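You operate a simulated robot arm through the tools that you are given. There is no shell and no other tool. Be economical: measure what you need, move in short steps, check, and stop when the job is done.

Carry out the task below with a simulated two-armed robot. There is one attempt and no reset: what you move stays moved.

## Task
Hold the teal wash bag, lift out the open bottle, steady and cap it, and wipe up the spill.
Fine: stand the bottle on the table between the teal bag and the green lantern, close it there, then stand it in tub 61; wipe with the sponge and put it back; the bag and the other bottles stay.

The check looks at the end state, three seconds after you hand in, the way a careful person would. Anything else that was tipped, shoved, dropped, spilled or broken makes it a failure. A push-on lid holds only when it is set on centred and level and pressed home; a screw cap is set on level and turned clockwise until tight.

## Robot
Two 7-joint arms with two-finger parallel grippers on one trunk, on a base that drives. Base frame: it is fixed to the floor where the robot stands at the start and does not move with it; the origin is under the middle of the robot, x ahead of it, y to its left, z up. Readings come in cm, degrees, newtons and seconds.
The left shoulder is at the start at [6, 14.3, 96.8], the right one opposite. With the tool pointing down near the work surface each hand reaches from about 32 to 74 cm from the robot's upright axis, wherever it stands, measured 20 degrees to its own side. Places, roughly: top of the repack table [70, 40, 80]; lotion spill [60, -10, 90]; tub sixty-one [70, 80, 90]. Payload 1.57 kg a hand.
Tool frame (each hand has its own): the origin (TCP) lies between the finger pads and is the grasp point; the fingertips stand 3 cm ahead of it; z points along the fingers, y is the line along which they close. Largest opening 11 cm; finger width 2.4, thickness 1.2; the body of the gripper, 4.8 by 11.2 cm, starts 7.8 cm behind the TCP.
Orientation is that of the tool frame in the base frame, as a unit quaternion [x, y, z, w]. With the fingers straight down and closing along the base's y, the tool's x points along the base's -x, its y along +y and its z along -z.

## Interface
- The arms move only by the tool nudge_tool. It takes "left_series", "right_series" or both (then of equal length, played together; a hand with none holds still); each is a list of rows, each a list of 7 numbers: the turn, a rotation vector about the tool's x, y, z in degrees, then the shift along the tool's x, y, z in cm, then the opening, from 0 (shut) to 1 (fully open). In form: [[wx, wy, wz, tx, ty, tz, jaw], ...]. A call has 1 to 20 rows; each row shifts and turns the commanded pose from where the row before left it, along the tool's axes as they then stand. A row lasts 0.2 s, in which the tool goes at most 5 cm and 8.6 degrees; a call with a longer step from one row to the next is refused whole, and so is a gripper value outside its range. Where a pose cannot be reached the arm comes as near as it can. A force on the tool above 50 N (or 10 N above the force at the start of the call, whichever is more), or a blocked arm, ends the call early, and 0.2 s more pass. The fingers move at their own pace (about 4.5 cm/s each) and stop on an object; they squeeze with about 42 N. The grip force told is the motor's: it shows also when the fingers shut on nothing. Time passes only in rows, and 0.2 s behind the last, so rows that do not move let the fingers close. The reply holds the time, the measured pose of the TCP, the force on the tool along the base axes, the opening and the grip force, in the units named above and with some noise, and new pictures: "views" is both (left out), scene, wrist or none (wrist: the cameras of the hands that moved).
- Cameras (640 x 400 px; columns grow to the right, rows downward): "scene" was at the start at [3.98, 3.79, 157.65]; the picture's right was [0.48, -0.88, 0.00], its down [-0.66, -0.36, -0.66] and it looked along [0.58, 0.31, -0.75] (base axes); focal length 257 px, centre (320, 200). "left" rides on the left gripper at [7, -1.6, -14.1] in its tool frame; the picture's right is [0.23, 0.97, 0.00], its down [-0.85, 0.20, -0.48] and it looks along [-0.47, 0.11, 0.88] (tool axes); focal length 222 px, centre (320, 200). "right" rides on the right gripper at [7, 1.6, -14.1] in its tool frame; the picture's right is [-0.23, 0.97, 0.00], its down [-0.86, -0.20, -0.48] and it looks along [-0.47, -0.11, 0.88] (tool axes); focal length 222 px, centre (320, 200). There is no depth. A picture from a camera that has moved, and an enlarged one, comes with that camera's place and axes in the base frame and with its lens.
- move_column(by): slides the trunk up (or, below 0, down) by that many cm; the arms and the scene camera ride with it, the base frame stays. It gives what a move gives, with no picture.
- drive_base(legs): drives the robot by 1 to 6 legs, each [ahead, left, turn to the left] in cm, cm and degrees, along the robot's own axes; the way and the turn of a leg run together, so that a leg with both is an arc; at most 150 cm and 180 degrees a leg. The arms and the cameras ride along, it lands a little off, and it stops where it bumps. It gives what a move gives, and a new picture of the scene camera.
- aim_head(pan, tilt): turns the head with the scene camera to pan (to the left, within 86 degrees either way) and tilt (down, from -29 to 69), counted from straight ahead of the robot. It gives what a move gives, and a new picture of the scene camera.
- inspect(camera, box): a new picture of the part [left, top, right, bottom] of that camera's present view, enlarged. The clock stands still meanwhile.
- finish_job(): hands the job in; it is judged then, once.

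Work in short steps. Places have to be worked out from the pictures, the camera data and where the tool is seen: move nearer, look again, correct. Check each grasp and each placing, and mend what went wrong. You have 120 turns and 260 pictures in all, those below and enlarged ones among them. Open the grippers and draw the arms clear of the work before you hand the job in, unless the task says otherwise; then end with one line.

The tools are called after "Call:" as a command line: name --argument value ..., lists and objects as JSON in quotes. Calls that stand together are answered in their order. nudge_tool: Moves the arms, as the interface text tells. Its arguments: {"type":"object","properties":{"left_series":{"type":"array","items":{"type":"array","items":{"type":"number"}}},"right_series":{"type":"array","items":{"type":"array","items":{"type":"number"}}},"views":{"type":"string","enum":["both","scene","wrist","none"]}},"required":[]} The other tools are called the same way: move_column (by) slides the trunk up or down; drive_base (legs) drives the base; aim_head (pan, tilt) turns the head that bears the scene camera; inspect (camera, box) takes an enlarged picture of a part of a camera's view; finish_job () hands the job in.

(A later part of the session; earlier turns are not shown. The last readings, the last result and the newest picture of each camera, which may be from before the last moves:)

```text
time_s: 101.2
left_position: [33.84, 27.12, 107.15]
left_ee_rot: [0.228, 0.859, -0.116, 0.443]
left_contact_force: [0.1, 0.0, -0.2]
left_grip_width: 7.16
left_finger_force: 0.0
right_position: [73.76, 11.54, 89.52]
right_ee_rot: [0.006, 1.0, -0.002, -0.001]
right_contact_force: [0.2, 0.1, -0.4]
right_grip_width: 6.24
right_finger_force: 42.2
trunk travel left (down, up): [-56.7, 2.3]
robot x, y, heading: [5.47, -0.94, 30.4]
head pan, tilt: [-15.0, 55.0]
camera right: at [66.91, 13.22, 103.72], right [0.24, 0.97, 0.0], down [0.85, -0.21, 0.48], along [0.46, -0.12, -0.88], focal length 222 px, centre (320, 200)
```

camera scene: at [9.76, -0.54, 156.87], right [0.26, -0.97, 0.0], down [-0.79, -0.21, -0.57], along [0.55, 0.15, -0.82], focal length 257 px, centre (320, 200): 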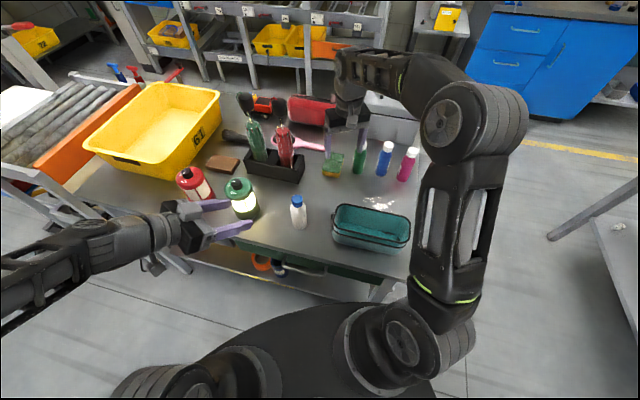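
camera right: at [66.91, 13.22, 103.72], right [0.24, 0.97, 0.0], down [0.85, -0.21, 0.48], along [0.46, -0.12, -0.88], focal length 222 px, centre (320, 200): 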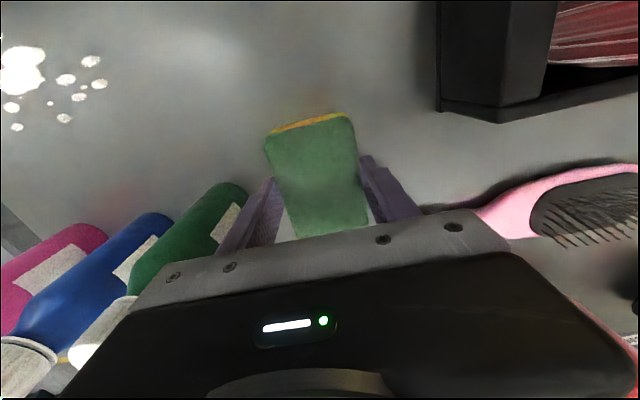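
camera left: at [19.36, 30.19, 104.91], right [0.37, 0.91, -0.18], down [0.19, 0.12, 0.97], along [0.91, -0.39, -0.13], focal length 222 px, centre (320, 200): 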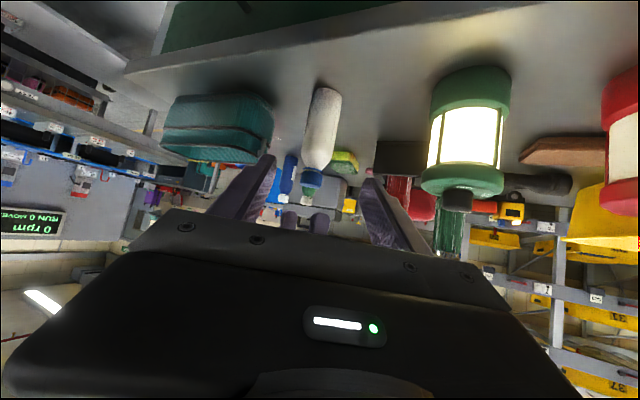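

Sponge gripped (6.24 cm, 42 N). Lift 6.5, draw back to x≈61 and then toward the spill, stopping short to measure it.

Call:
nudge_tool --right_series '[[0, 0, 0, 0, 0, -2, 0.4], [0, 0, 0, 0, 0, -2.5, 0.4], [0, 0, 0, 0, 0, -2, 0.4], [0, 0, 0, 3.5, 0, 0, 0.4], [0, 0, 0, 3.5, 0, 0, 0.4], [0, 0, 0, 3.5, 0, 0, 0.4], [0, 0, 0, 3.5, 0, 0, 0.4], [0, 0, 0, 2, -3, 0, 0.4], [0, 0, 0, 1, -4, 0, 0.4], [0, 0, 0, 0, -4, 0, 0.4], [0, 0, 0, 0, 0, 0, 0.4]]'

Call:
inspect --camera "right" --box '[120, 70, 440, 260]'

Call:
inspect --camera "scene" --box '[340, 170, 430, 230]'

```text
time_s: 103.6
left_position: [34.03, 27.12, 107.13]
left_ee_rot: [0.228, 0.859, -0.116, 0.443]
left_contact_force: [0.6, -0.5, 0.4]
left_grip_width: 7.15
left_finger_force: 0.1
right_position: [56.54, 0.73, 96.04]
right_ee_rot: [0.006, 1.0, -0.001, 0.0]
right_contact_force: [-0.1, 0.6, -0.8]
right_grip_width: 6.22
right_finger_force: 42.3
trunk travel left (down, up): [-56.7, 2.3]
robot x, y, heading: [5.28, -1.07, 30.1]
head pan, tilt: [-15.0, 55.0]
camera scene: at [9.79, -0.48, 156.86], right [0.26, -0.97, 0.0], down [-0.79, -0.21, -0.57], along [0.55, 0.15, -0.82], focal length 257 px, centre (320, 200)
camera right: at [49.72, 2.42, 110.26], right [0.24, 0.97, 0.0], down [0.85, -0.21, 0.48], along [0.46, -0.12, -0.88], focal length 222 px, centre (320, 200)
```

scene: 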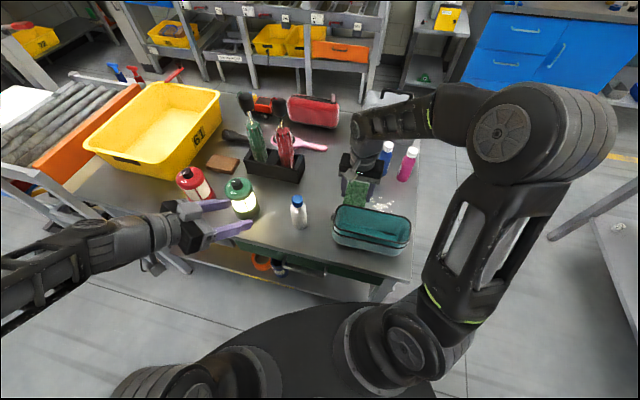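
right: 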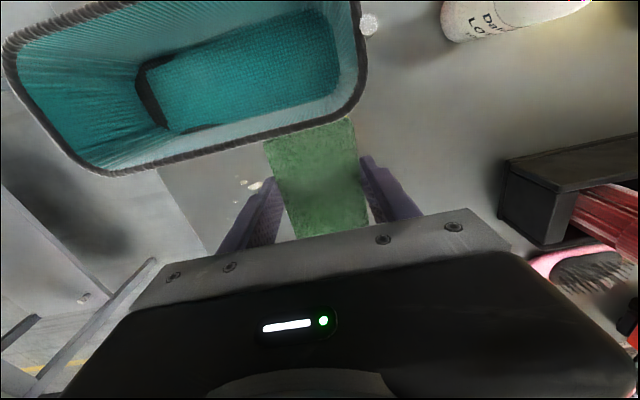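

```text
2.00 times, centred on (280, 165) of right
camera zoom: at [49.72, 2.42, 110.26], right [0.24, 0.97, 0.0], down [0.85, -0.21, 0.48], along [0.46, -0.12, -0.88], focal length 444 px, centre (400, 270)
```

zoom: 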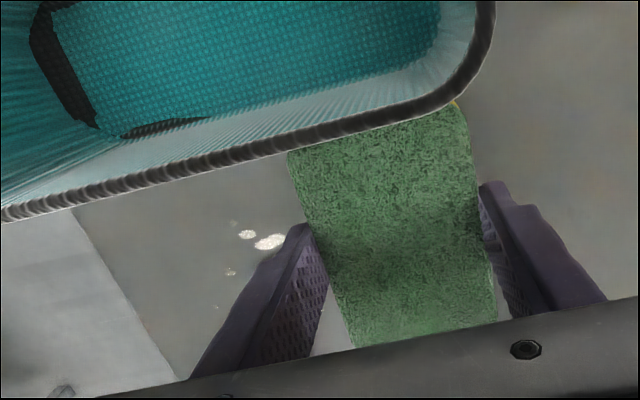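

```text
6.67 times, centred on (385, 200) of scene
camera zoom: at [9.79, -0.48, 156.86], right [0.26, -0.97, 0.0], down [-0.79, -0.21, -0.57], along [0.55, 0.15, -0.82], focal length 1713 px, centre (-113, 200)
```

zoom: 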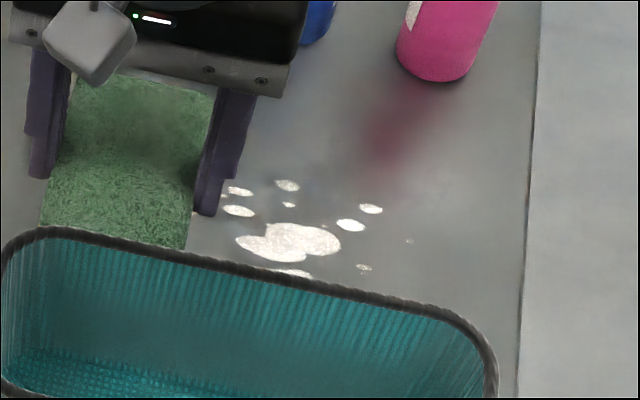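

I overshot to x=56.5 but the sponge is clear of the bag. Droplets lie within x≈58–65, y≈−14…−4. I move to (61.6,−1) and lower the sponge onto the table beside the spill.

Call:
nudge_tool --right_series '[[0, 0, 0, -2.6, 0, 0, 0.4], [0, 0, 0, -2.5, -0.8, 0, 0.4], [0, 0, 0, 0, -0.9, 0, 0.4], [0, 0, 0, 0, 0, 2, 0.4], [0, 0, 0, 0, 0, 2, 0.4], [0, 0, 0, 0, 0, 1.5, 0.4], [0, 0, 0, 0, 0, 0.5, 0.4], [0, 0, 0, 0, 0, 0.3, 0.4], [0, 0, 0, 0, 0, 0.2, 0.4], [0, 0, 0, 0, 0, 0, 0.4]]'

```text
time_s: 105.8
left_position: [33.97, 27.07, 107.19]
left_ee_rot: [0.228, 0.859, -0.116, 0.444]
left_contact_force: [-0.5, 0.4, -0.1]
left_grip_width: 7.16
left_finger_force: 0.0
right_position: [61.54, -1.12, 89.61]
right_ee_rot: [0.006, 1.0, -0.001, -0.001]
right_contact_force: [0.5, 0.1, -0.1]
right_grip_width: 6.21
right_finger_force: 41.6
trunk travel left (down, up): [-56.7, 2.3]
robot x, y, heading: [5.45, -0.82, 30.0]
head pan, tilt: [-15.0, 55.0]
camera scene: at [9.79, -0.54, 156.87], right [0.26, -0.97, 0.0], down [-0.79, -0.21, -0.57], along [0.55, 0.15, -0.82], focal length 257 px, centre (320, 200)
camera right: at [54.82, 0.63, 103.79], right [0.24, 0.97, 0.0], down [0.85, -0.21, 0.48], along [0.46, -0.12, -0.88], focal length 222 px, centre (320, 200)
```

scene: 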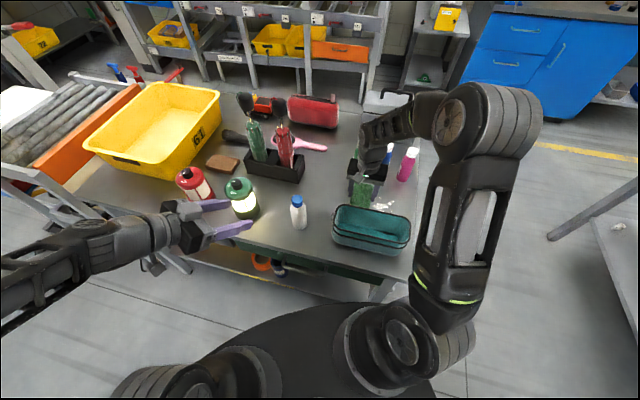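
right: 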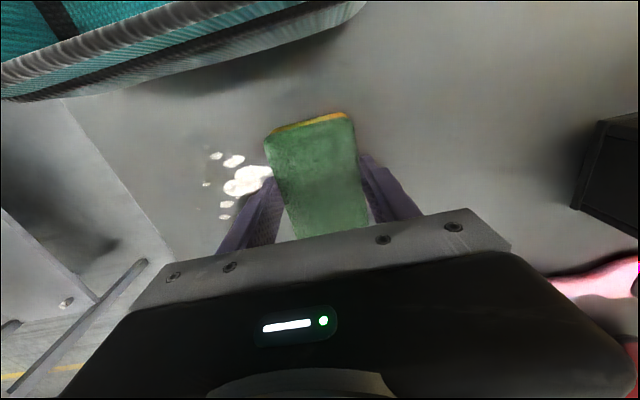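

Droplets lie x≥58. Press lightly (0.15 cm) and stroke to y≈−14.6.

Call:
nudge_tool --right_series '[[0, 0, 0, 0, 0, 0.15, 0.4], [0, 0, 0, 0, -1.5, 0, 0.4], [0, 0, 0, 0, -1.5, 0, 0.4], [0, 0, 0, 0, -1.5, 0, 0.4], [0, 0, 0, 0, -1.5, 0, 0.4], [0, 0, 0, 0, -1.5, 0, 0.4], [0, 0, 0, 0, -1.5, 0, 0.4], [0, 0, 0, 0, -1.5, 0, 0.4], [0, 0, 0, 0, -1.5, 0, 0.4], [0, 0, 0, 0, -1.5, 0, 0.4]]'

Call:
inspect --camera "scene" --box '[340, 170, 430, 230]'

```text
time_s: 108.0
left_position: [33.93, 27.02, 107.16]
left_ee_rot: [0.229, 0.859, -0.117, 0.443]
left_contact_force: [-0.2, 0.1, -0.5]
left_grip_width: 7.17
left_finger_force: 0.1
right_position: [61.44, -14.58, 89.62]
right_ee_rot: [0.006, 1.0, -0.001, -0.001]
right_contact_force: [0.8, -0.1, 0.1]
right_grip_width: 6.22
right_finger_force: 42.1
trunk travel left (down, up): [-56.7, 2.3]
robot x, y, heading: [4.83, -1.07, 30.0]
head pan, tilt: [-15.0, 55.0]
camera scene: at [9.78, -0.59, 156.86], right [0.26, -0.97, 0.0], down [-0.79, -0.21, -0.57], along [0.55, 0.15, -0.82], focal length 257 px, centre (320, 200)
camera right: at [54.64, -12.97, 103.7], right [0.24, 0.97, 0.0], down [0.85, -0.21, 0.48], along [0.46, -0.12, -0.88], focal length 222 px, centre (320, 200)
```

scene: 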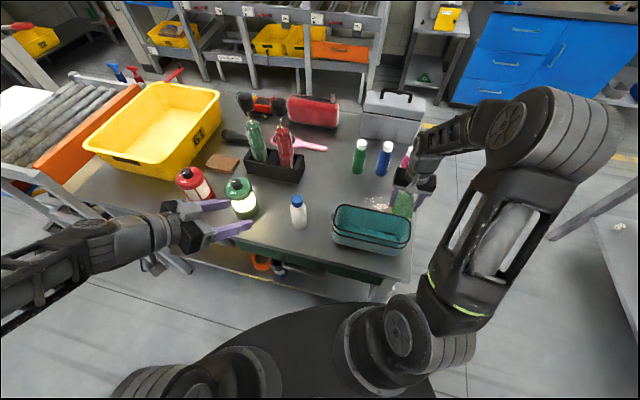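
right: 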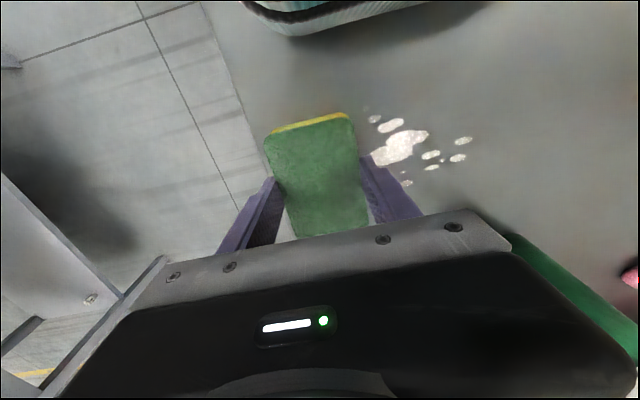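

```text
6.67 times, centred on (385, 200) of scene
camera zoom: at [9.78, -0.59, 156.86], right [0.26, -0.97, 0.0], down [-0.79, -0.21, -0.57], along [0.55, 0.15, -0.82], focal length 1713 px, centre (-113, 200)
```

zoom: 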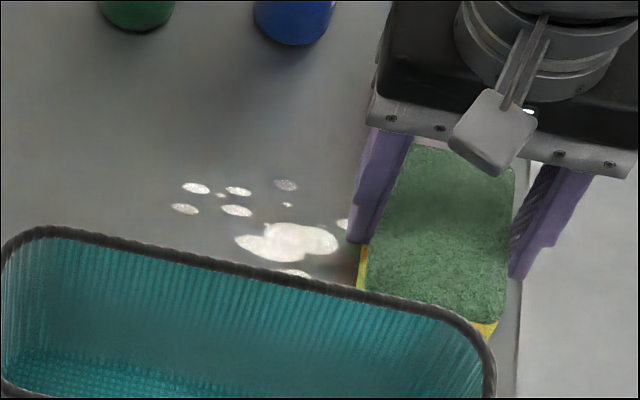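

No contact force and the spill remains: the sponge hovers slightly. Lower in 0.1 steps until a few newtons show.

Call:
nudge_tool --right_series '[[0, 0, 0, 0, 0, 0.1, 0.4], [0, 0, 0, 0, 0, 0.1, 0.4], [0, 0, 0, 0, 0, 0, 0.4]]' --views "none"

```text
time_s: 108.8
left_position: [33.85, 27.11, 107.04]
left_ee_rot: [0.228, 0.859, -0.116, 0.444]
left_contact_force: [-0.2, -0.4, -0.1]
left_grip_width: 7.2
left_finger_force: 0.0
right_position: [61.52, -14.6, 89.46]
right_ee_rot: [0.006, 1.0, -0.002, 0.0]
right_contact_force: [-1.1, -0.7, 14.2]
right_grip_width: 6.2
right_finger_force: 42.2
trunk travel left (down, up): [-56.7, 2.3]
robot x, y, heading: [5.43, -1.42, 30.1]
head pan, tilt: [-15.0, 55.0]
```

14 N of pressure: good. Stroke back across the spill to y≈−1.5 and return.

Call:
nudge_tool --right_series '[[0, 0, 0, 0, 1.4, 0, 0.4], [0, 0, 0, 0, 1.4, 0, 0.4], [0, 0, 0, 0, 1.4, 0, 0.4], [0, 0, 0, 0, 1.4, 0, 0.4], [0, 0, 0, 0, 1.4, 0, 0.4], [0, 0, 0, 0, 1.4, 0, 0.4], [0, 0, 0, 0, 1.4, 0, 0.4], [0, 0, 0, 0, 1.4, 0, 0.4], [0, 0, 0, 0, 1.4, 0, 0.4], [0, 0, 0, 0, 0, 0, 0.4]]'

Call:
inspect --camera "scene" --box '[340, 170, 430, 230]'

```text
time_s: 111.0
left_position: [33.92, 26.95, 107.11]
left_ee_rot: [0.228, 0.859, -0.115, 0.444]
left_contact_force: [1.0, 0.5, 0.1]
left_grip_width: 7.15
left_finger_force: 0.0
right_position: [61.51, -1.99, 89.36]
right_ee_rot: [0.006, 1.0, 0.0, 0.0]
right_contact_force: [-0.2, -15.0, 21.5]
right_grip_width: 6.21
right_finger_force: 42.1
trunk travel left (down, up): [-56.7, 2.3]
robot x, y, heading: [5.24, -1.02, 29.8]
head pan, tilt: [-15.0, 55.0]
camera scene: at [9.57, -0.74, 156.87], right [0.26, -0.97, 0.0], down [-0.79, -0.21, -0.57], along [0.56, 0.15, -0.82], focal length 257 px, centre (320, 200)
camera right: at [54.62, -0.28, 103.56], right [0.24, 0.97, 0.0], down [0.85, -0.21, 0.48], along [0.46, -0.11, -0.88], focal length 222 px, centre (320, 200)
```

scene: 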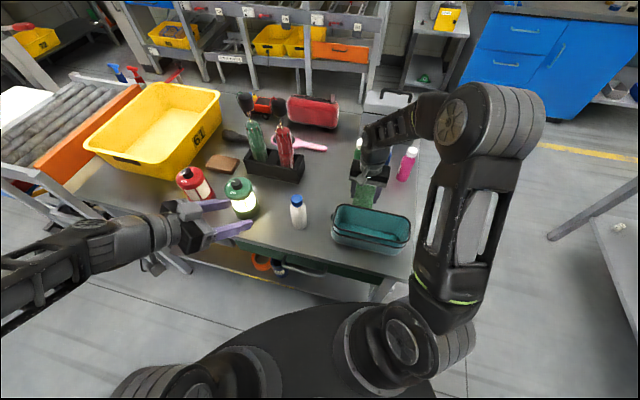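
right: 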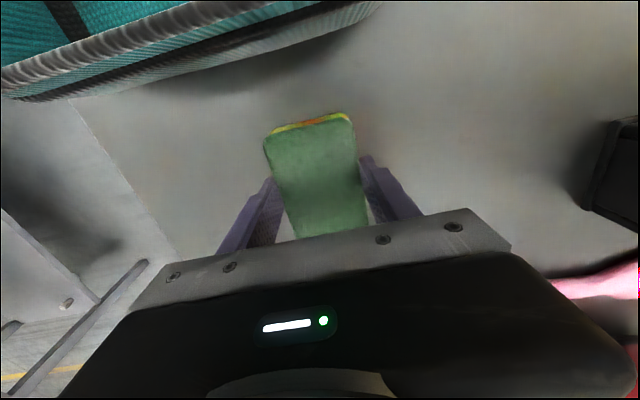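

```text
6.67 times, centred on (385, 200) of scene
camera zoom: at [9.57, -0.74, 156.87], right [0.26, -0.97, 0.0], down [-0.79, -0.21, -0.57], along [0.56, 0.15, -0.82], focal length 1713 px, centre (-113, 200)
```

zoom: 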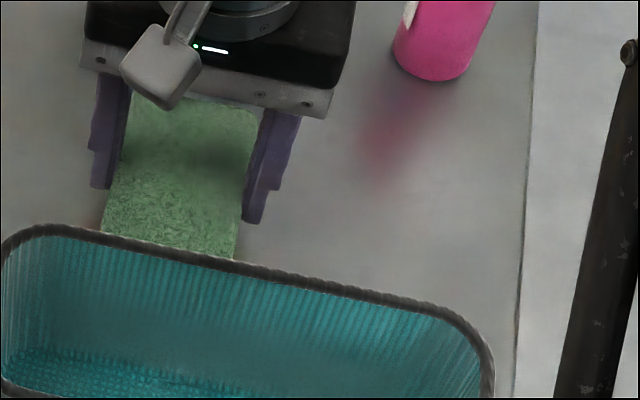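

The spill looks gone. One more pass: to y≈0, back to −13.5, and again to 0, then lift.

Call:
nudge_tool --right_series '[[0, 0, 0, 0, 1.3, 0, 0.4], [0, 0, 0, -0.4, 1, 0, 0.4], [0, 0, 0, 0, -1.7, 0, 0.4], [0, 0, 0, 0, -1.7, 0, 0.4], [0, 0, 0, 0, -1.7, 0, 0.4], [0, 0, 0, 0, -1.7, 0, 0.4], [0, 0, 0, 0, -1.7, 0, 0.4], [0, 0, 0, 0, -1.7, 0, 0.4], [0, 0, 0, 0, -1.7, 0, 0.4], [0, 0, 0, 0, -1.7, 0, 0.4], [0, 0, 0, 0.8, 1.7, 0, 0.4], [0, 0, 0, 0, 1.7, 0, 0.4], [0, 0, 0, 0, 1.7, 0, 0.4], [0, 0, 0, 0, 1.7, 0, 0.4], [0, 0, 0, 0, 1.7, 0, 0.4], [0, 0, 0, 0, 1.7, 0, 0.4], [0, 0, 0, 0, 1.7, 0, 0.4], [0, 0, 0, 0, 1.7, 0, 0.4], [0, 0, 0, 0, 0, -2, 0.4], [0, 0, 0, 0, 0, -4, 0.4]]'

Call:
inspect --camera "scene" --box '[340, 170, 430, 230]'

Call:
inspect --camera "right" --box '[60, 30, 440, 260]'

```text
time_s: 115.2
left_position: [33.98, 27.1, 107.11]
left_ee_rot: [0.227, 0.859, -0.115, 0.444]
left_contact_force: [0.1, 0.7, 0.2]
left_grip_width: 7.13
left_finger_force: 0.0
right_position: [61.29, 0.53, 95.21]
right_ee_rot: [0.006, 1.0, -0.002, 0.0]
right_contact_force: [-0.8, -0.1, 0.1]
right_grip_width: 6.2
right_finger_force: 42.2
trunk travel left (down, up): [-56.7, 2.3]
robot x, y, heading: [4.95, -1.0, 30.1]
head pan, tilt: [-15.0, 55.0]
camera scene: at [9.75, -0.5, 156.85], right [0.26, -0.97, 0.0], down [-0.79, -0.21, -0.57], along [0.55, 0.15, -0.82], focal length 257 px, centre (320, 200)
camera right: at [54.43, 2.16, 109.46], right [0.24, 0.97, 0.0], down [0.85, -0.21, 0.48], along [0.46, -0.12, -0.88], focal length 222 px, centre (320, 200)
```

scene: 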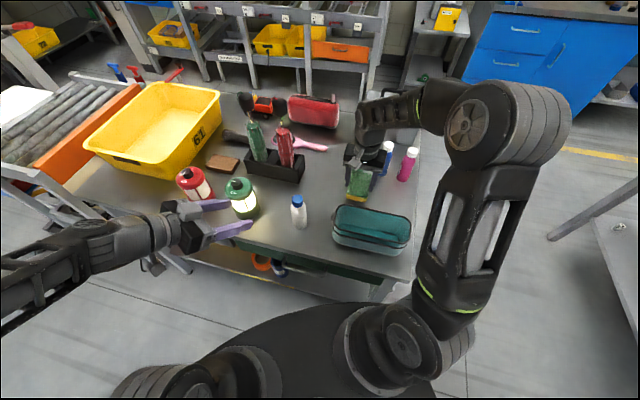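
right: 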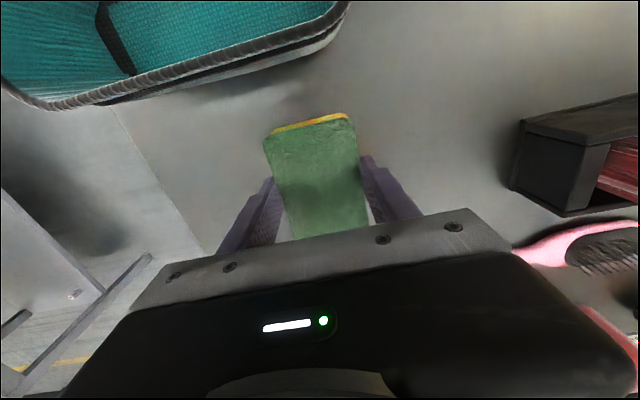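

```text
6.67 times, centred on (385, 200) of scene
camera zoom: at [9.75, -0.5, 156.85], right [0.26, -0.97, 0.0], down [-0.79, -0.21, -0.57], along [0.55, 0.15, -0.82], focal length 1713 px, centre (-113, 200)
```

zoom: 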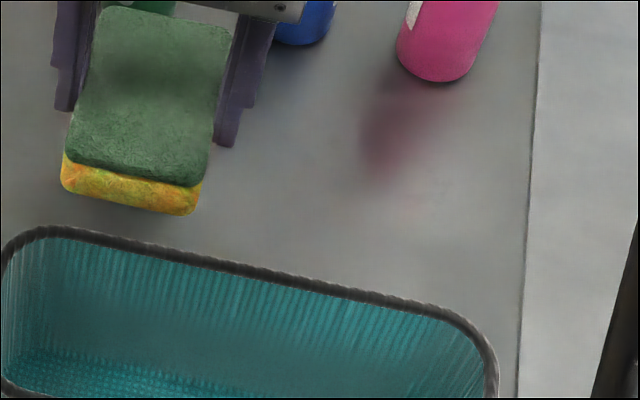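

```text
1.68 times, centred on (250, 145) of right
camera zoom: at [54.43, 2.16, 109.46], right [0.24, 0.97, 0.0], down [0.85, -0.21, 0.48], along [0.46, -0.12, -0.88], focal length 374 px, centre (438, 293)
```

zoom: 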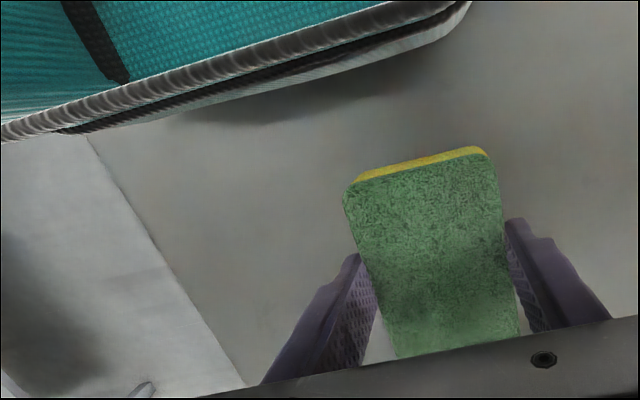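

The table is clean. Return the sponge by the reverse route to its original spot (73.76,11.54).

Call:
nudge_tool --right_series '[[0, 0, 0, 0, 3.7, 0, 0.4], [0, 0, 0, 0, 3.7, 0, 0.4], [0, 0, 0, 0, 3.6, 0, 0.4], [0, 0, 0, -3.2, 0, 0, 0.4], [0, 0, 0, -3.1, 0, 0, 0.4], [0, 0, 0, -3.1, 0, 0, 0.4], [0, 0, 0, -3.0, 0, 0, 0.4], [0, 0, 0, 0, 0, 2, 0.4], [0, 0, 0, 0, 0, 2, 0.4], [0, 0, 0, 0, 0, 1, 0.4], [0, 0, 0, 0, 0, 0.4, 0.4], [0, 0, 0, 0, 0, 0, 0.4]]'

```text
time_s: 117.8
left_position: [34.05, 27.01, 107.14]
left_ee_rot: [0.228, 0.859, -0.116, 0.444]
left_contact_force: [-0.2, 0.1, -0.2]
left_grip_width: 7.15
left_finger_force: 0.1
right_position: [73.74, 11.24, 89.78]
right_ee_rot: [0.007, 1.0, -0.002, -0.001]
right_contact_force: [0.2, 0.0, -0.2]
right_grip_width: 6.22
right_finger_force: 42.1
trunk travel left (down, up): [-56.7, 2.3]
robot x, y, heading: [5.45, -1.17, 30.1]
head pan, tilt: [-15.0, 55.0]
camera scene: at [9.78, -0.54, 156.87], right [0.26, -0.97, 0.0], down [-0.79, -0.21, -0.57], along [0.55, 0.15, -0.82], focal length 257 px, centre (320, 200)
camera right: at [66.92, 12.91, 103.99], right [0.24, 0.97, 0.0], down [0.85, -0.21, 0.48], along [0.46, -0.12, -0.88], focal length 222 px, centre (320, 200)
```

scene: 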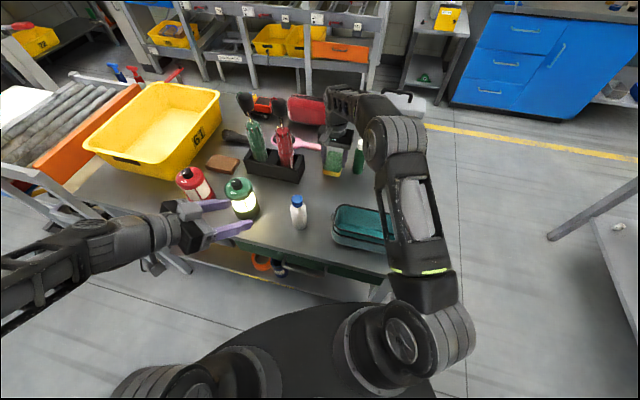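
right: 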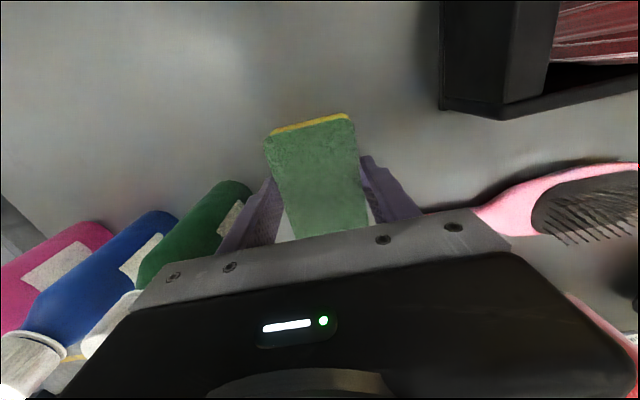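

Shift +0.25 in y, lower until touching, open and raise.

Call:
nudge_tool --right_series '[[0, 0, 0, 0, 0.25, 0.15, 0.4], [0, 0, 0, 0, 0, 0.1, 0.4], [0, 0, 0, 0, 0, 0, 0.45], [0, 0, 0, 0, 0, 0, 0.6], [0, 0, 0, 0, 0, 0, 0.68], [0, 0, 0, 0, 0, 0, 0.68], [0, 0, 0, 0, 0, -2, 0.68], [0, 0, 0, 0, 0, -3, 0.68], [0, 0, 0, 0, 0, -4, 0.68], [0, 0, 0, 0, 0, -4, 0.68]]'

Call:
inspect --camera "right" --box '[120, 50, 480, 275]'

```text
time_s: 120.0
left_position: [33.86, 27.08, 107.11]
left_ee_rot: [0.228, 0.859, -0.116, 0.444]
left_contact_force: [-0.1, 0.3, 0.7]
left_grip_width: 7.13
left_finger_force: 0.0
right_position: [73.61, 11.52, 102.68]
right_ee_rot: [0.005, 1.0, -0.001, 0.0]
right_contact_force: [-0.4, -0.1, 0.1]
right_grip_width: 7.46
right_finger_force: 0.1
trunk travel left (down, up): [-56.7, 2.3]
robot x, y, heading: [5.44, -1.16, 30.1]
head pan, tilt: [-15.0, 55.0]
camera scene: at [9.71, -0.48, 156.86], right [0.26, -0.97, 0.0], down [-0.79, -0.21, -0.57], along [0.55, 0.15, -0.82], focal length 257 px, centre (320, 200)
camera right: at [66.85, 13.19, 116.83], right [0.24, 0.97, 0.0], down [0.85, -0.21, 0.48], along [0.47, -0.12, -0.88], focal length 222 px, centre (320, 200)
```

scene: 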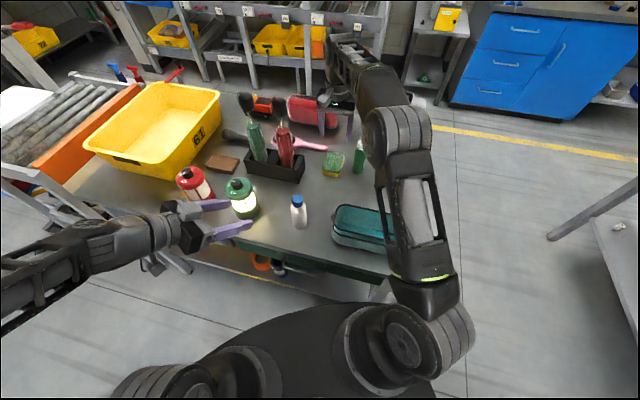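
right: 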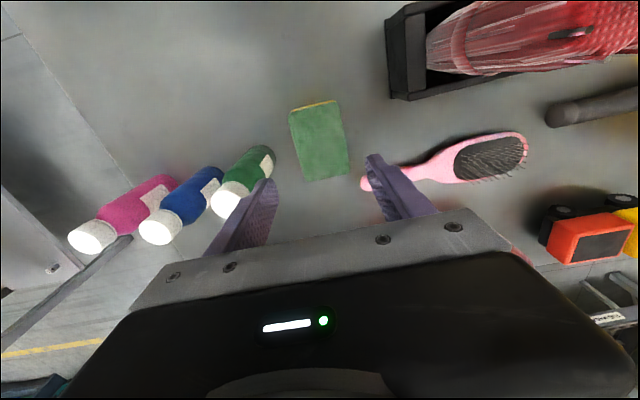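

```text
1.78 times, centred on (300, 162) of right
camera zoom: at [66.85, 13.19, 116.83], right [0.24, 0.97, 0.0], down [0.85, -0.21, 0.48], along [0.47, -0.12, -0.88], focal length 395 px, centre (356, 267)
```

zoom: 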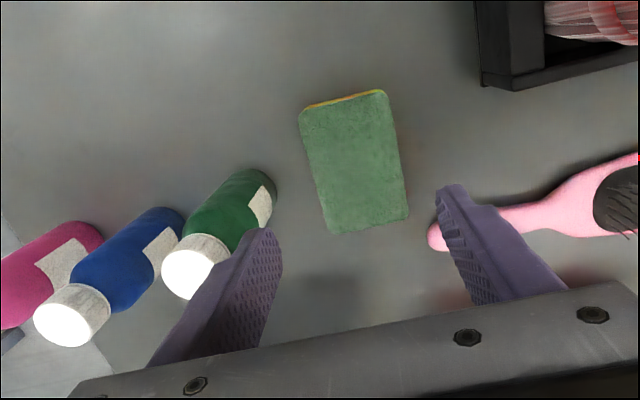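

Sponge is back in place. Retract the right hand along the reverse route and turn the left hand upright again.

Call:
nudge_tool --right_series '[[0, 0, 0, 3.5, 0, -1, 0.6], [0, 0, 0, 3.5, 0, -1, 0.5], [0, 0, 0, 3.5, 0, -1, 0.5], [0, 0, 0, 3.5, -1, -1, 0.5], [0, 0, 0, 3, -3, 0, 0.5], [0, 0, 0, 2, -3, 0, 0.5], [0, 0, 0, 2, -3, 0, 0.5], [0, 0, 0, 1, -3, 0, 0.5], [0, 0, 0, 0, -3, 0, 0.5], [0, 0, 0, 0, -3, 0, 0.5], [0, 0, -7.6, 0, 0, 0, 0.5], [0, 0, -7.6, 0, 0, 0, 0.5], [0, 0, -7.6, 0, 0, 0, 0.5], [0, 0, -7.6, 0, 0, 0, 0.5]]' --left_series '[[0, 7.8, 0, 0, 0, 0, 0.65], [0, 7.8, 0, 0, 0, 0, 0.65], [0, 7.8, 0, 0, 0, 0, 0.65], [0, 7.8, 0, 0, 0, 0, 0.65], [0, 7.8, 0, 0, 0, 0, 0.65], [0, 7.8, 0, 0, 0, 0, 0.65], [0, 7.8, 0, 0, 0, 0, 0.65], [0, 0, -8.5, 0, 0, 0, 0.65], [0, 0, -8.5, 0, 0, 0, 0.65], [0, 0, -8.5, 0, 0, 0, 0.65], [0, 0, -8.5, 0, 0, 0, 0.65], [0, 0, -8.5, 0, 0, 0, 0.65], [0, 0, -8.5, 0, 0, 0, 0.65], [0, 0, -8.5, 0, 0, 0, 0.65]]' --views "scene"

```text
time_s: 123.0
left_position: [33.98, 27.19, 107.23]
left_ee_rot: [-0.259, 0.966, 0.001, 0.001]
left_contact_force: [-0.5, -0.5, 0.5]
left_grip_width: 7.14
left_finger_force: 0.1
right_position: [51.49, -7.25, 106.78]
right_ee_rot: [-0.257, 0.966, -0.001, 0.0]
right_contact_force: [1.0, -0.1, 0.1]
right_grip_width: 5.48
right_finger_force: 0.1
trunk travel left (down, up): [-56.7, 2.3]
robot x, y, heading: [5.54, -1.5, 29.9]
head pan, tilt: [-15.0, 55.0]
camera scene: at [9.77, -0.56, 156.87], right [0.26, -0.97, 0.0], down [-0.79, -0.21, -0.57], along [0.55, 0.15, -0.82], focal length 257 px, centre (320, 200)
```

scene: 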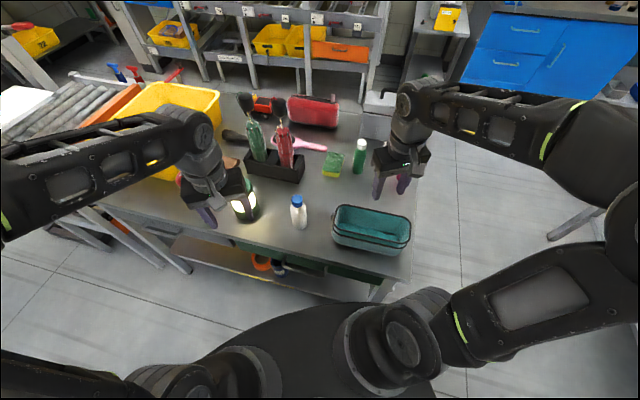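

Now drive back to face the table (heading 0) so the left hand can take the bottle from above.

Call:
drive_base --legs '[[0, 0, -30], [-2.5, -2, 0]]'

Call:
aim_head --pan 25 --tilt 50

```text
time_s: 125.3
left_position: [41.48, 6.95, 107.15]
left_ee_rot: [0.0, 1.0, 0.001, 0.002]
left_contact_force: [-0.2, -0.4, 0.0]
left_grip_width: 7.17
left_finger_force: 0.0
right_position: [39.77, -31.52, 106.71]
right_ee_rot: [0.001, 1.0, 0.0, -0.001]
right_contact_force: [-0.6, -0.9, -0.2]
right_grip_width: 5.5
right_finger_force: 0.1
trunk travel left (down, up): [-56.7, 2.3]
robot x, y, heading: [2.88, -2.96, 0.4]
head pan, tilt: [-15.0, 55.0]
camera scene: at [6.69, -4.93, 156.87], right [-0.26, -0.97, 0.0], down [-0.79, 0.21, -0.57], along [0.56, -0.15, -0.82], focal length 257 px, centre (320, 200)
```

scene: 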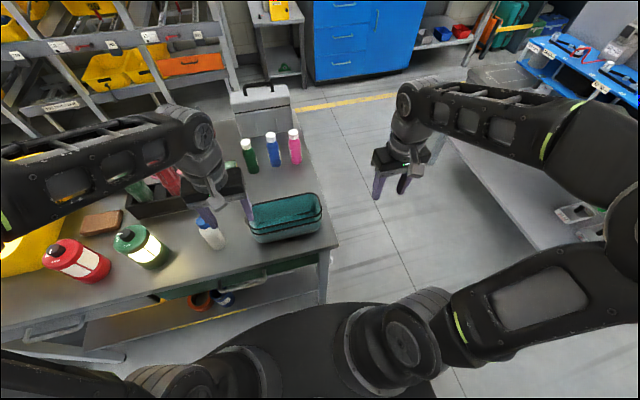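

```text
time_s: 126.4
left_position: [41.61, 7.13, 107.0]
left_ee_rot: [0.0, 1.0, 0.002, 0.001]
left_contact_force: [0.3, -0.7, 0.5]
left_grip_width: 7.13
left_finger_force: 0.1
right_position: [39.94, -31.42, 106.7]
right_ee_rot: [0.001, 1.0, -0.001, -0.002]
right_contact_force: [0.1, -0.7, -0.1]
right_grip_width: 5.5
right_finger_force: 0.0
trunk travel left (down, up): [-56.7, 2.3]
robot x, y, heading: [2.68, -2.76, 0.4]
head pan, tilt: [25.0, 50.0]
camera scene: at [6.91, 0.36, 157.52], right [0.42, -0.91, 0.0], down [-0.69, -0.33, -0.64], along [0.58, 0.27, -0.77], focal length 257 px, centre (320, 200)
```

scene: 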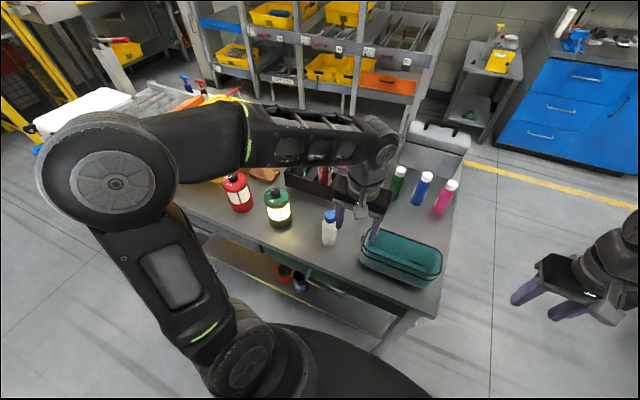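

Move the left hand over the bottle (47.2,16.3).

Call:
nudge_tool --left_series '[[0, 0, 0, -2, 3.1, 0, 0.6], [0, 0, 0, -2, 3.1, 0, 0.58], [0, 0, 0, -1.6, 3.0, 0, 0.58], [0, 0, 0, 0, 0, 0, 0.58]]' --views "wrist"

Call:
inspect --camera "left" --box '[220, 90, 420, 215]'

```text
time_s: 127.4
left_position: [47.11, 16.37, 107.18]
left_ee_rot: [0.0, 1.0, 0.001, 0.001]
left_contact_force: [-0.8, 0.6, -0.1]
left_grip_width: 6.38
left_finger_force: 0.1
right_position: [39.89, -31.39, 106.72]
right_ee_rot: [0.001, 1.0, -0.001, 0.0]
right_contact_force: [-0.1, 0.4, 0.0]
right_grip_width: 5.49
right_finger_force: 0.1
trunk travel left (down, up): [-56.7, 2.3]
robot x, y, heading: [2.94, -3.05, 0.0]
head pan, tilt: [25.0, 50.0]
camera left: at [40.2, 14.7, 121.28], right [-0.23, 0.97, 0.0], down [0.85, 0.2, 0.48], along [0.47, 0.11, -0.88], focal length 222 px, centre (320, 200)
```

left: 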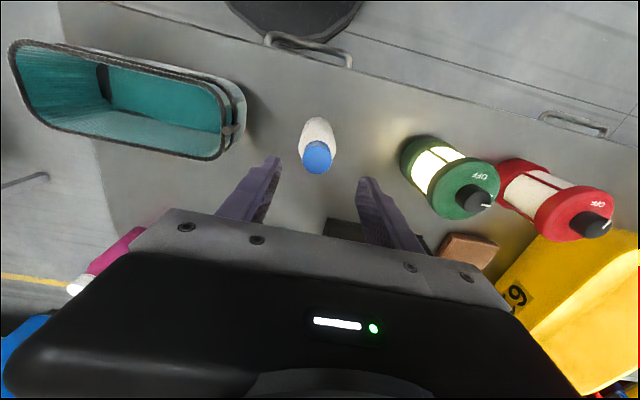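

```text
3.20 times, centred on (320, 152) of left
camera zoom: at [40.2, 14.7, 121.28], right [-0.23, 0.97, 0.0], down [0.85, 0.2, 0.48], along [0.47, 0.11, -0.88], focal length 711 px, centre (320, 352)
```

zoom: 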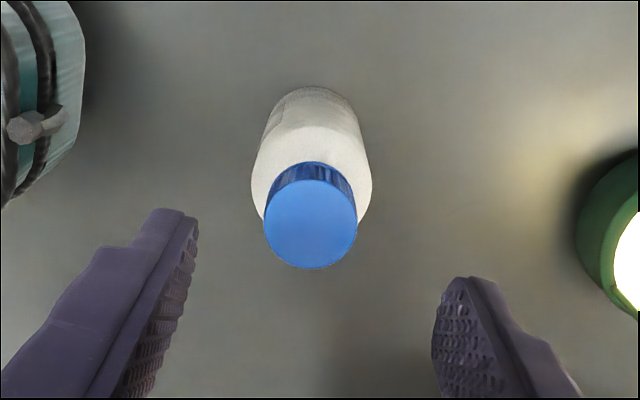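

Bottle centred at ≈(47.35,16.1). Correct 0.2, lower to z 96 and grip.

Call:
nudge_tool --left_series '[[0, 0, 0, -0.2, -0.22, 2, 0.58], [0, 0, 0, 0, 0, 2.5, 0.58], [0, 0, 0, 0, 0, 2.5, 0.58], [0, 0, 0, 0, 0, 2.5, 0.58], [0, 0, 0, 0, 0, 1.5, 0.58], [0, 0, 0, 0, 0, 0, 0.5], [0, 0, 0, 0, 0, 0, 0.42], [0, 0, 0, 0, 0, 0, 0.36], [0, 0, 0, 0, 0, 0, 0.3], [0, 0, 0, 0, 0, 0, 0.25], [0, 0, 0, 0, 0, 0, 0.25]]' --views "wrist"

```text
time_s: 129.8
left_position: [47.49, 16.08, 96.19]
left_ee_rot: [0.0, 1.0, 0.001, 0.001]
left_contact_force: [0.1, -0.2, 0.3]
left_grip_width: 4.39
left_finger_force: 42.6
right_position: [39.85, -31.38, 106.74]
right_ee_rot: [0.0, 1.0, -0.001, -0.002]
right_contact_force: [-0.6, 0.2, -0.5]
right_grip_width: 5.51
right_finger_force: 0.1
trunk travel left (down, up): [-56.7, 2.3]
robot x, y, heading: [3.06, -3.04, 0.1]
head pan, tilt: [25.0, 50.0]
camera left: at [40.5, 14.48, 110.24], right [-0.23, 0.97, 0.0], down [0.85, 0.2, 0.48], along [0.47, 0.11, -0.88], focal length 222 px, centre (320, 200)
```

left: 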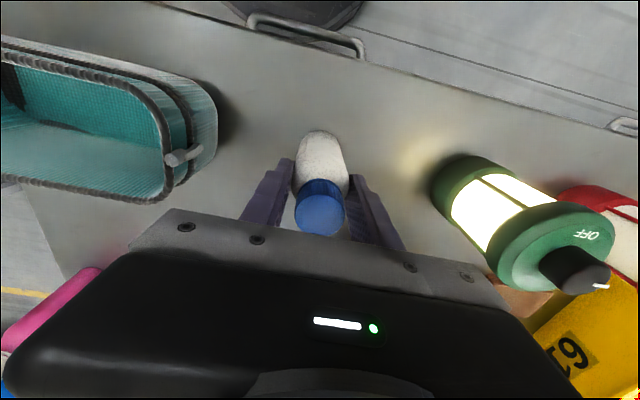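

Gripped. Lift 15 cm, then reverse 22 cm so the bottle clears the table, and look left at tub 61.

Call:
nudge_tool --left_series '[[0, 0, 0, 0, 0, -1, 0.25], [0, 0, 0, 0, 0, -2, 0.25], [0, 0, 0, 0, 0, -2, 0.25], [0, 0, 0, 0, 0, -2, 0.25], [0, 0, 0, 0, 0, -2, 0.25], [0, 0, 0, 0, 0, -2, 0.25], [0, 0, 0, 0, 0, -2, 0.25], [0, 0, 0, 0, 0, -2, 0.25], [0, 0, 0, 0, 0, 0, 0.25]]' --views "wrist"

Call:
drive_base --legs '[[-22, 0, 0], [0, 40, 0]]'

```text
time_s: 131.8
left_position: [47.45, 16.03, 111.13]
left_ee_rot: [0.0, 1.0, 0.001, 0.001]
left_contact_force: [0.5, 0.3, -1.1]
left_grip_width: 4.35
left_finger_force: 42.3
right_position: [40.01, -31.37, 106.76]
right_ee_rot: [0.001, 1.0, -0.001, -0.002]
right_contact_force: [-0.1, 0.1, 0.4]
right_grip_width: 5.51
right_finger_force: 0.1
trunk travel left (down, up): [-56.7, 2.3]
robot x, y, heading: [2.64, -2.67, 0.2]
head pan, tilt: [25.0, 50.0]
camera left: at [40.42, 14.42, 125.25], right [-0.23, 0.97, 0.0], down [0.85, 0.2, 0.48], along [0.47, 0.11, -0.88], focal length 222 px, centre (320, 200)
```

left: 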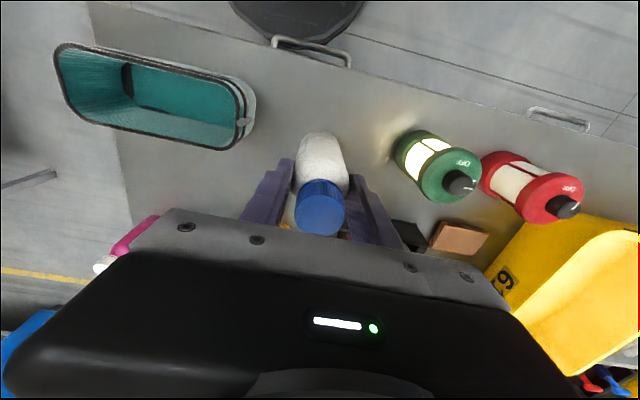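

```text
time_s: 135.6
left_position: [25.14, 56.04, 111.14]
left_ee_rot: [-0.002, 1.0, 0.001, 0.0]
left_contact_force: [-0.2, 0.2, -1.3]
left_grip_width: 4.39
left_finger_force: 42.3
right_position: [17.8, 8.56, 106.78]
right_ee_rot: [0.0, 1.0, -0.001, -0.002]
right_contact_force: [-0.7, -0.7, 0.1]
right_grip_width: 5.51
right_finger_force: 0.0
trunk travel left (down, up): [-56.7, 2.3]
robot x, y, heading: [-19.31, 36.87, 0.5]
head pan, tilt: [25.0, 50.0]
camera scene: at [-15.29, 40.28, 157.51], right [0.43, -0.9, 0.0], down [-0.69, -0.33, -0.64], along [0.58, 0.27, -0.77], focal length 257 px, centre (320, 200)
```

scene: 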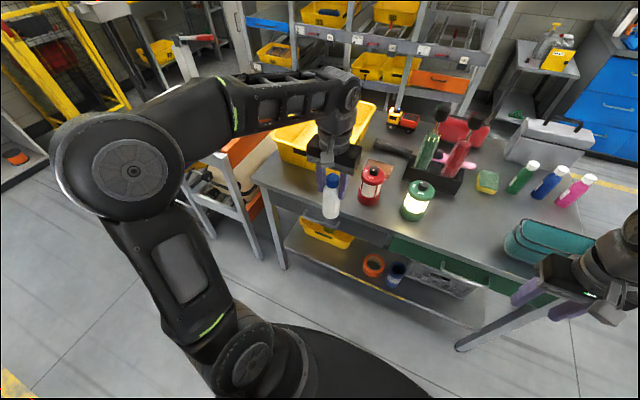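

Inspect the tub from here.

Call:
inspect --camera "scene" --box '[240, 80, 420, 220]'

Call:
inspect --camera "left" --box '[0, 0, 640, 400]'

```text
2.86 times, centred on (330, 150) of scene
camera zoom: at [-15.29, 40.28, 157.51], right [0.43, -0.9, 0.0], down [-0.69, -0.33, -0.64], along [0.58, 0.27, -0.77], focal length 734 px, centre (291, 343)
```

zoom: 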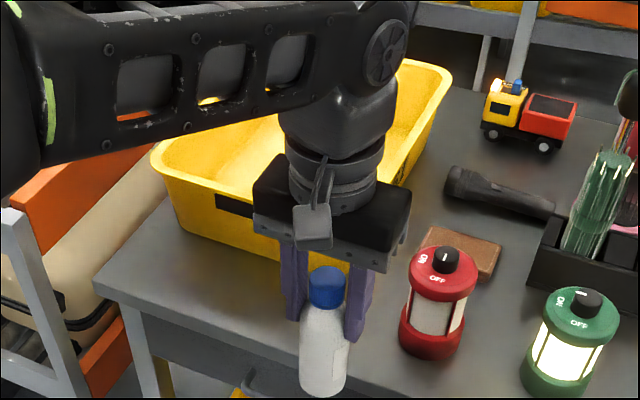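

```text
1.00 times, centred on (320, 200) of left
camera zoom: at [18.19, 54.41, 125.21], right [-0.23, 0.97, 0.0], down [0.85, 0.2, 0.48], along [0.47, 0.11, -0.88], focal length 222 px, centre (320, 200)
```

zoom: 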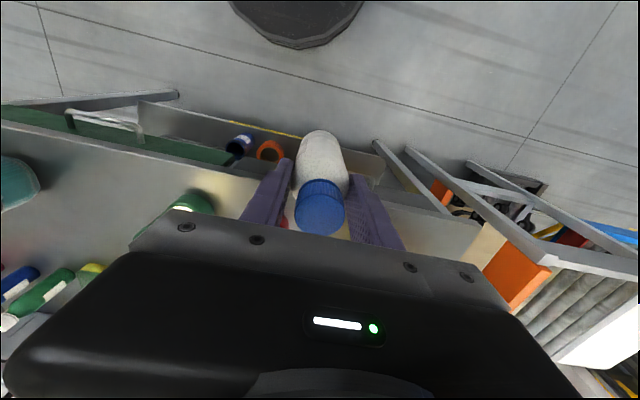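

Tub 61 spans x≈50–88, y≈62–91, rim z≈98; I'll aim for (60,75) inside. First draw both hands in so that nothing sweeps over the lanterns or the rim, raise the trunk 2 cm, then drive left 21 and ahead 25.

Call:
nudge_tool --left_series '[[0, 0, 0, 2.5, 0, 0, 0.25], [0, 0, 0, 2.5, 0, 0, 0.25], [0, 0, 0, 2.5, 0, 0, 0.25], [0, 0, 0, 0, 0, 0, 0.25]]' --right_series '[[0, 0, 0, 1.5, -3, 0, 0.5], [0, 0, 0, 1.5, -3, 0, 0.5], [0, 0, 0, 1.5, -3, 0, 0.5], [0, 0, 0, 0, 0, 0, 0.5]]' --views "none"

Call:
move_column --by 2.2

Call:
drive_base --legs '[[0, 21, 0], [25, 0, 0]]'

```text
time_s: 136.6
left_position: [17.71, 55.89, 111.02]
left_ee_rot: [-0.002, 1.0, 0.0, 0.001]
left_contact_force: [0.9, -0.2, -1.0]
left_grip_width: 4.37
left_finger_force: 42.3
right_position: [13.25, -0.55, 106.7]
right_ee_rot: [0.0, 1.0, -0.001, -0.001]
right_contact_force: [-0.6, 0.6, -0.3]
right_grip_width: 5.46
right_finger_force: 0.0
trunk travel left (down, up): [-56.7, 2.3]
robot x, y, heading: [-19.26, 37.04, 0.4]
head pan, tilt: [25.0, 50.0]
```

```text
time_s: 137.2
left_position: [17.66, 55.84, 113.33]
left_ee_rot: [-0.002, 1.0, 0.002, 0.0]
left_contact_force: [-0.3, -0.3, -0.8]
left_grip_width: 4.38
left_finger_force: 42.5
right_position: [13.33, -0.43, 108.84]
right_ee_rot: [0.001, 1.0, -0.001, -0.002]
right_contact_force: [0.0, 0.5, 0.2]
right_grip_width: 5.49
right_finger_force: 0.0
trunk travel left (down, up): [-58.9, 0.1]
robot x, y, heading: [-19.51, 36.85, 0.3]
head pan, tilt: [25.0, 50.0]
```

```text
time_s: 140.3
left_position: [42.54, 77.32, 113.41]
left_ee_rot: [0.0, 1.0, 0.001, 0.001]
left_contact_force: [-0.3, 0.2, -1.4]
left_grip_width: 4.37
left_finger_force: 42.1
right_position: [37.99, 20.86, 108.83]
right_ee_rot: [0.0, 1.0, -0.001, -0.002]
right_contact_force: [0.0, 0.8, -0.3]
right_grip_width: 5.51
right_finger_force: 0.0
trunk travel left (down, up): [-58.9, 0.1]
robot x, y, heading: [5.4, 58.29, 0.2]
head pan, tilt: [25.0, 50.0]
camera scene: at [9.67, 61.61, 159.71], right [0.43, -0.9, 0.0], down [-0.69, -0.33, -0.64], along [0.58, 0.27, -0.77], focal length 257 px, centre (320, 200)
```

scene: 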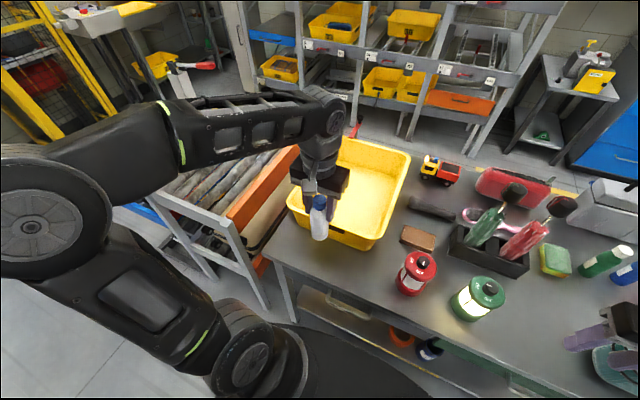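

Clear view: tub empty, front rim x≈49.5, interior y≈66–90. Reach forward over the tub to about (60,77), keeping the bottle base ≈2.5 cm above the rim.

Call:
nudge_tool --left_series '[[0, 0, 0, -2.5, 0, 0.3, 0.25], [0, 0, 0, -2.5, 0, 0.3, 0.25], [0, 0, 0, -2.5, 0, 0.3, 0.25], [0, 0, 0, -2.5, 0, 0.3, 0.25], [0, 0, 0, -2.5, 0, 0, 0.25], [0, 0, 0, -2.5, 0, 0, 0.25], [0, 0, 0, -2.5, 0, 0, 0.25], [0, 0, 0, 0, 0, 0, 0.25]]'

```text
time_s: 142.1
left_position: [59.97, 77.2, 112.1]
left_ee_rot: [-0.001, 1.0, 0.001, 0.0]
left_contact_force: [0.4, 1.1, -0.4]
left_grip_width: 4.4
left_finger_force: 42.3
right_position: [37.97, 21.01, 108.96]
right_ee_rot: [0.0, 1.0, 0.0, -0.001]
right_contact_force: [-0.2, -0.1, 0.3]
right_grip_width: 5.5
right_finger_force: 0.1
trunk travel left (down, up): [-58.9, 0.1]
robot x, y, heading: [5.34, 58.02, 0.3]
head pan, tilt: [25.0, 50.0]
camera scene: at [9.48, 61.62, 159.72], right [0.43, -0.9, 0.0], down [-0.69, -0.33, -0.64], along [0.58, 0.27, -0.77], focal length 257 px, centre (320, 200)
camera left: at [53.0, 75.62, 126.22], right [-0.23, 0.97, 0.0], down [0.85, 0.2, 0.48], along [0.47, 0.11, -0.88], focal length 222 px, centre (320, 200)
```

scene: 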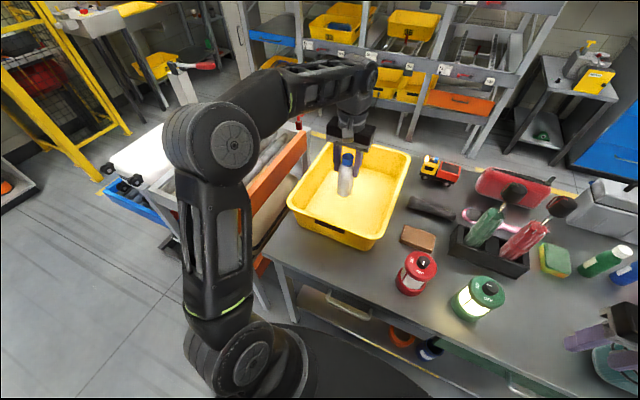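
left: 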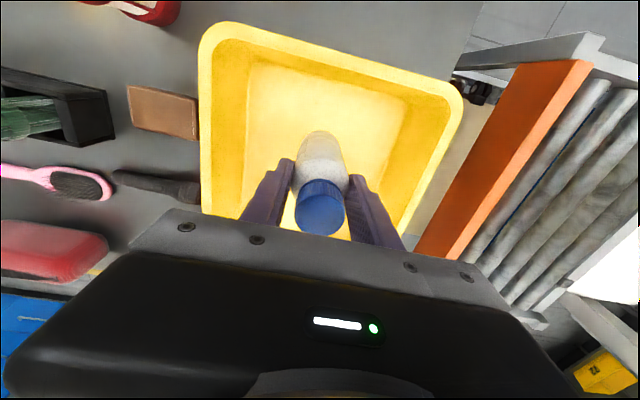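

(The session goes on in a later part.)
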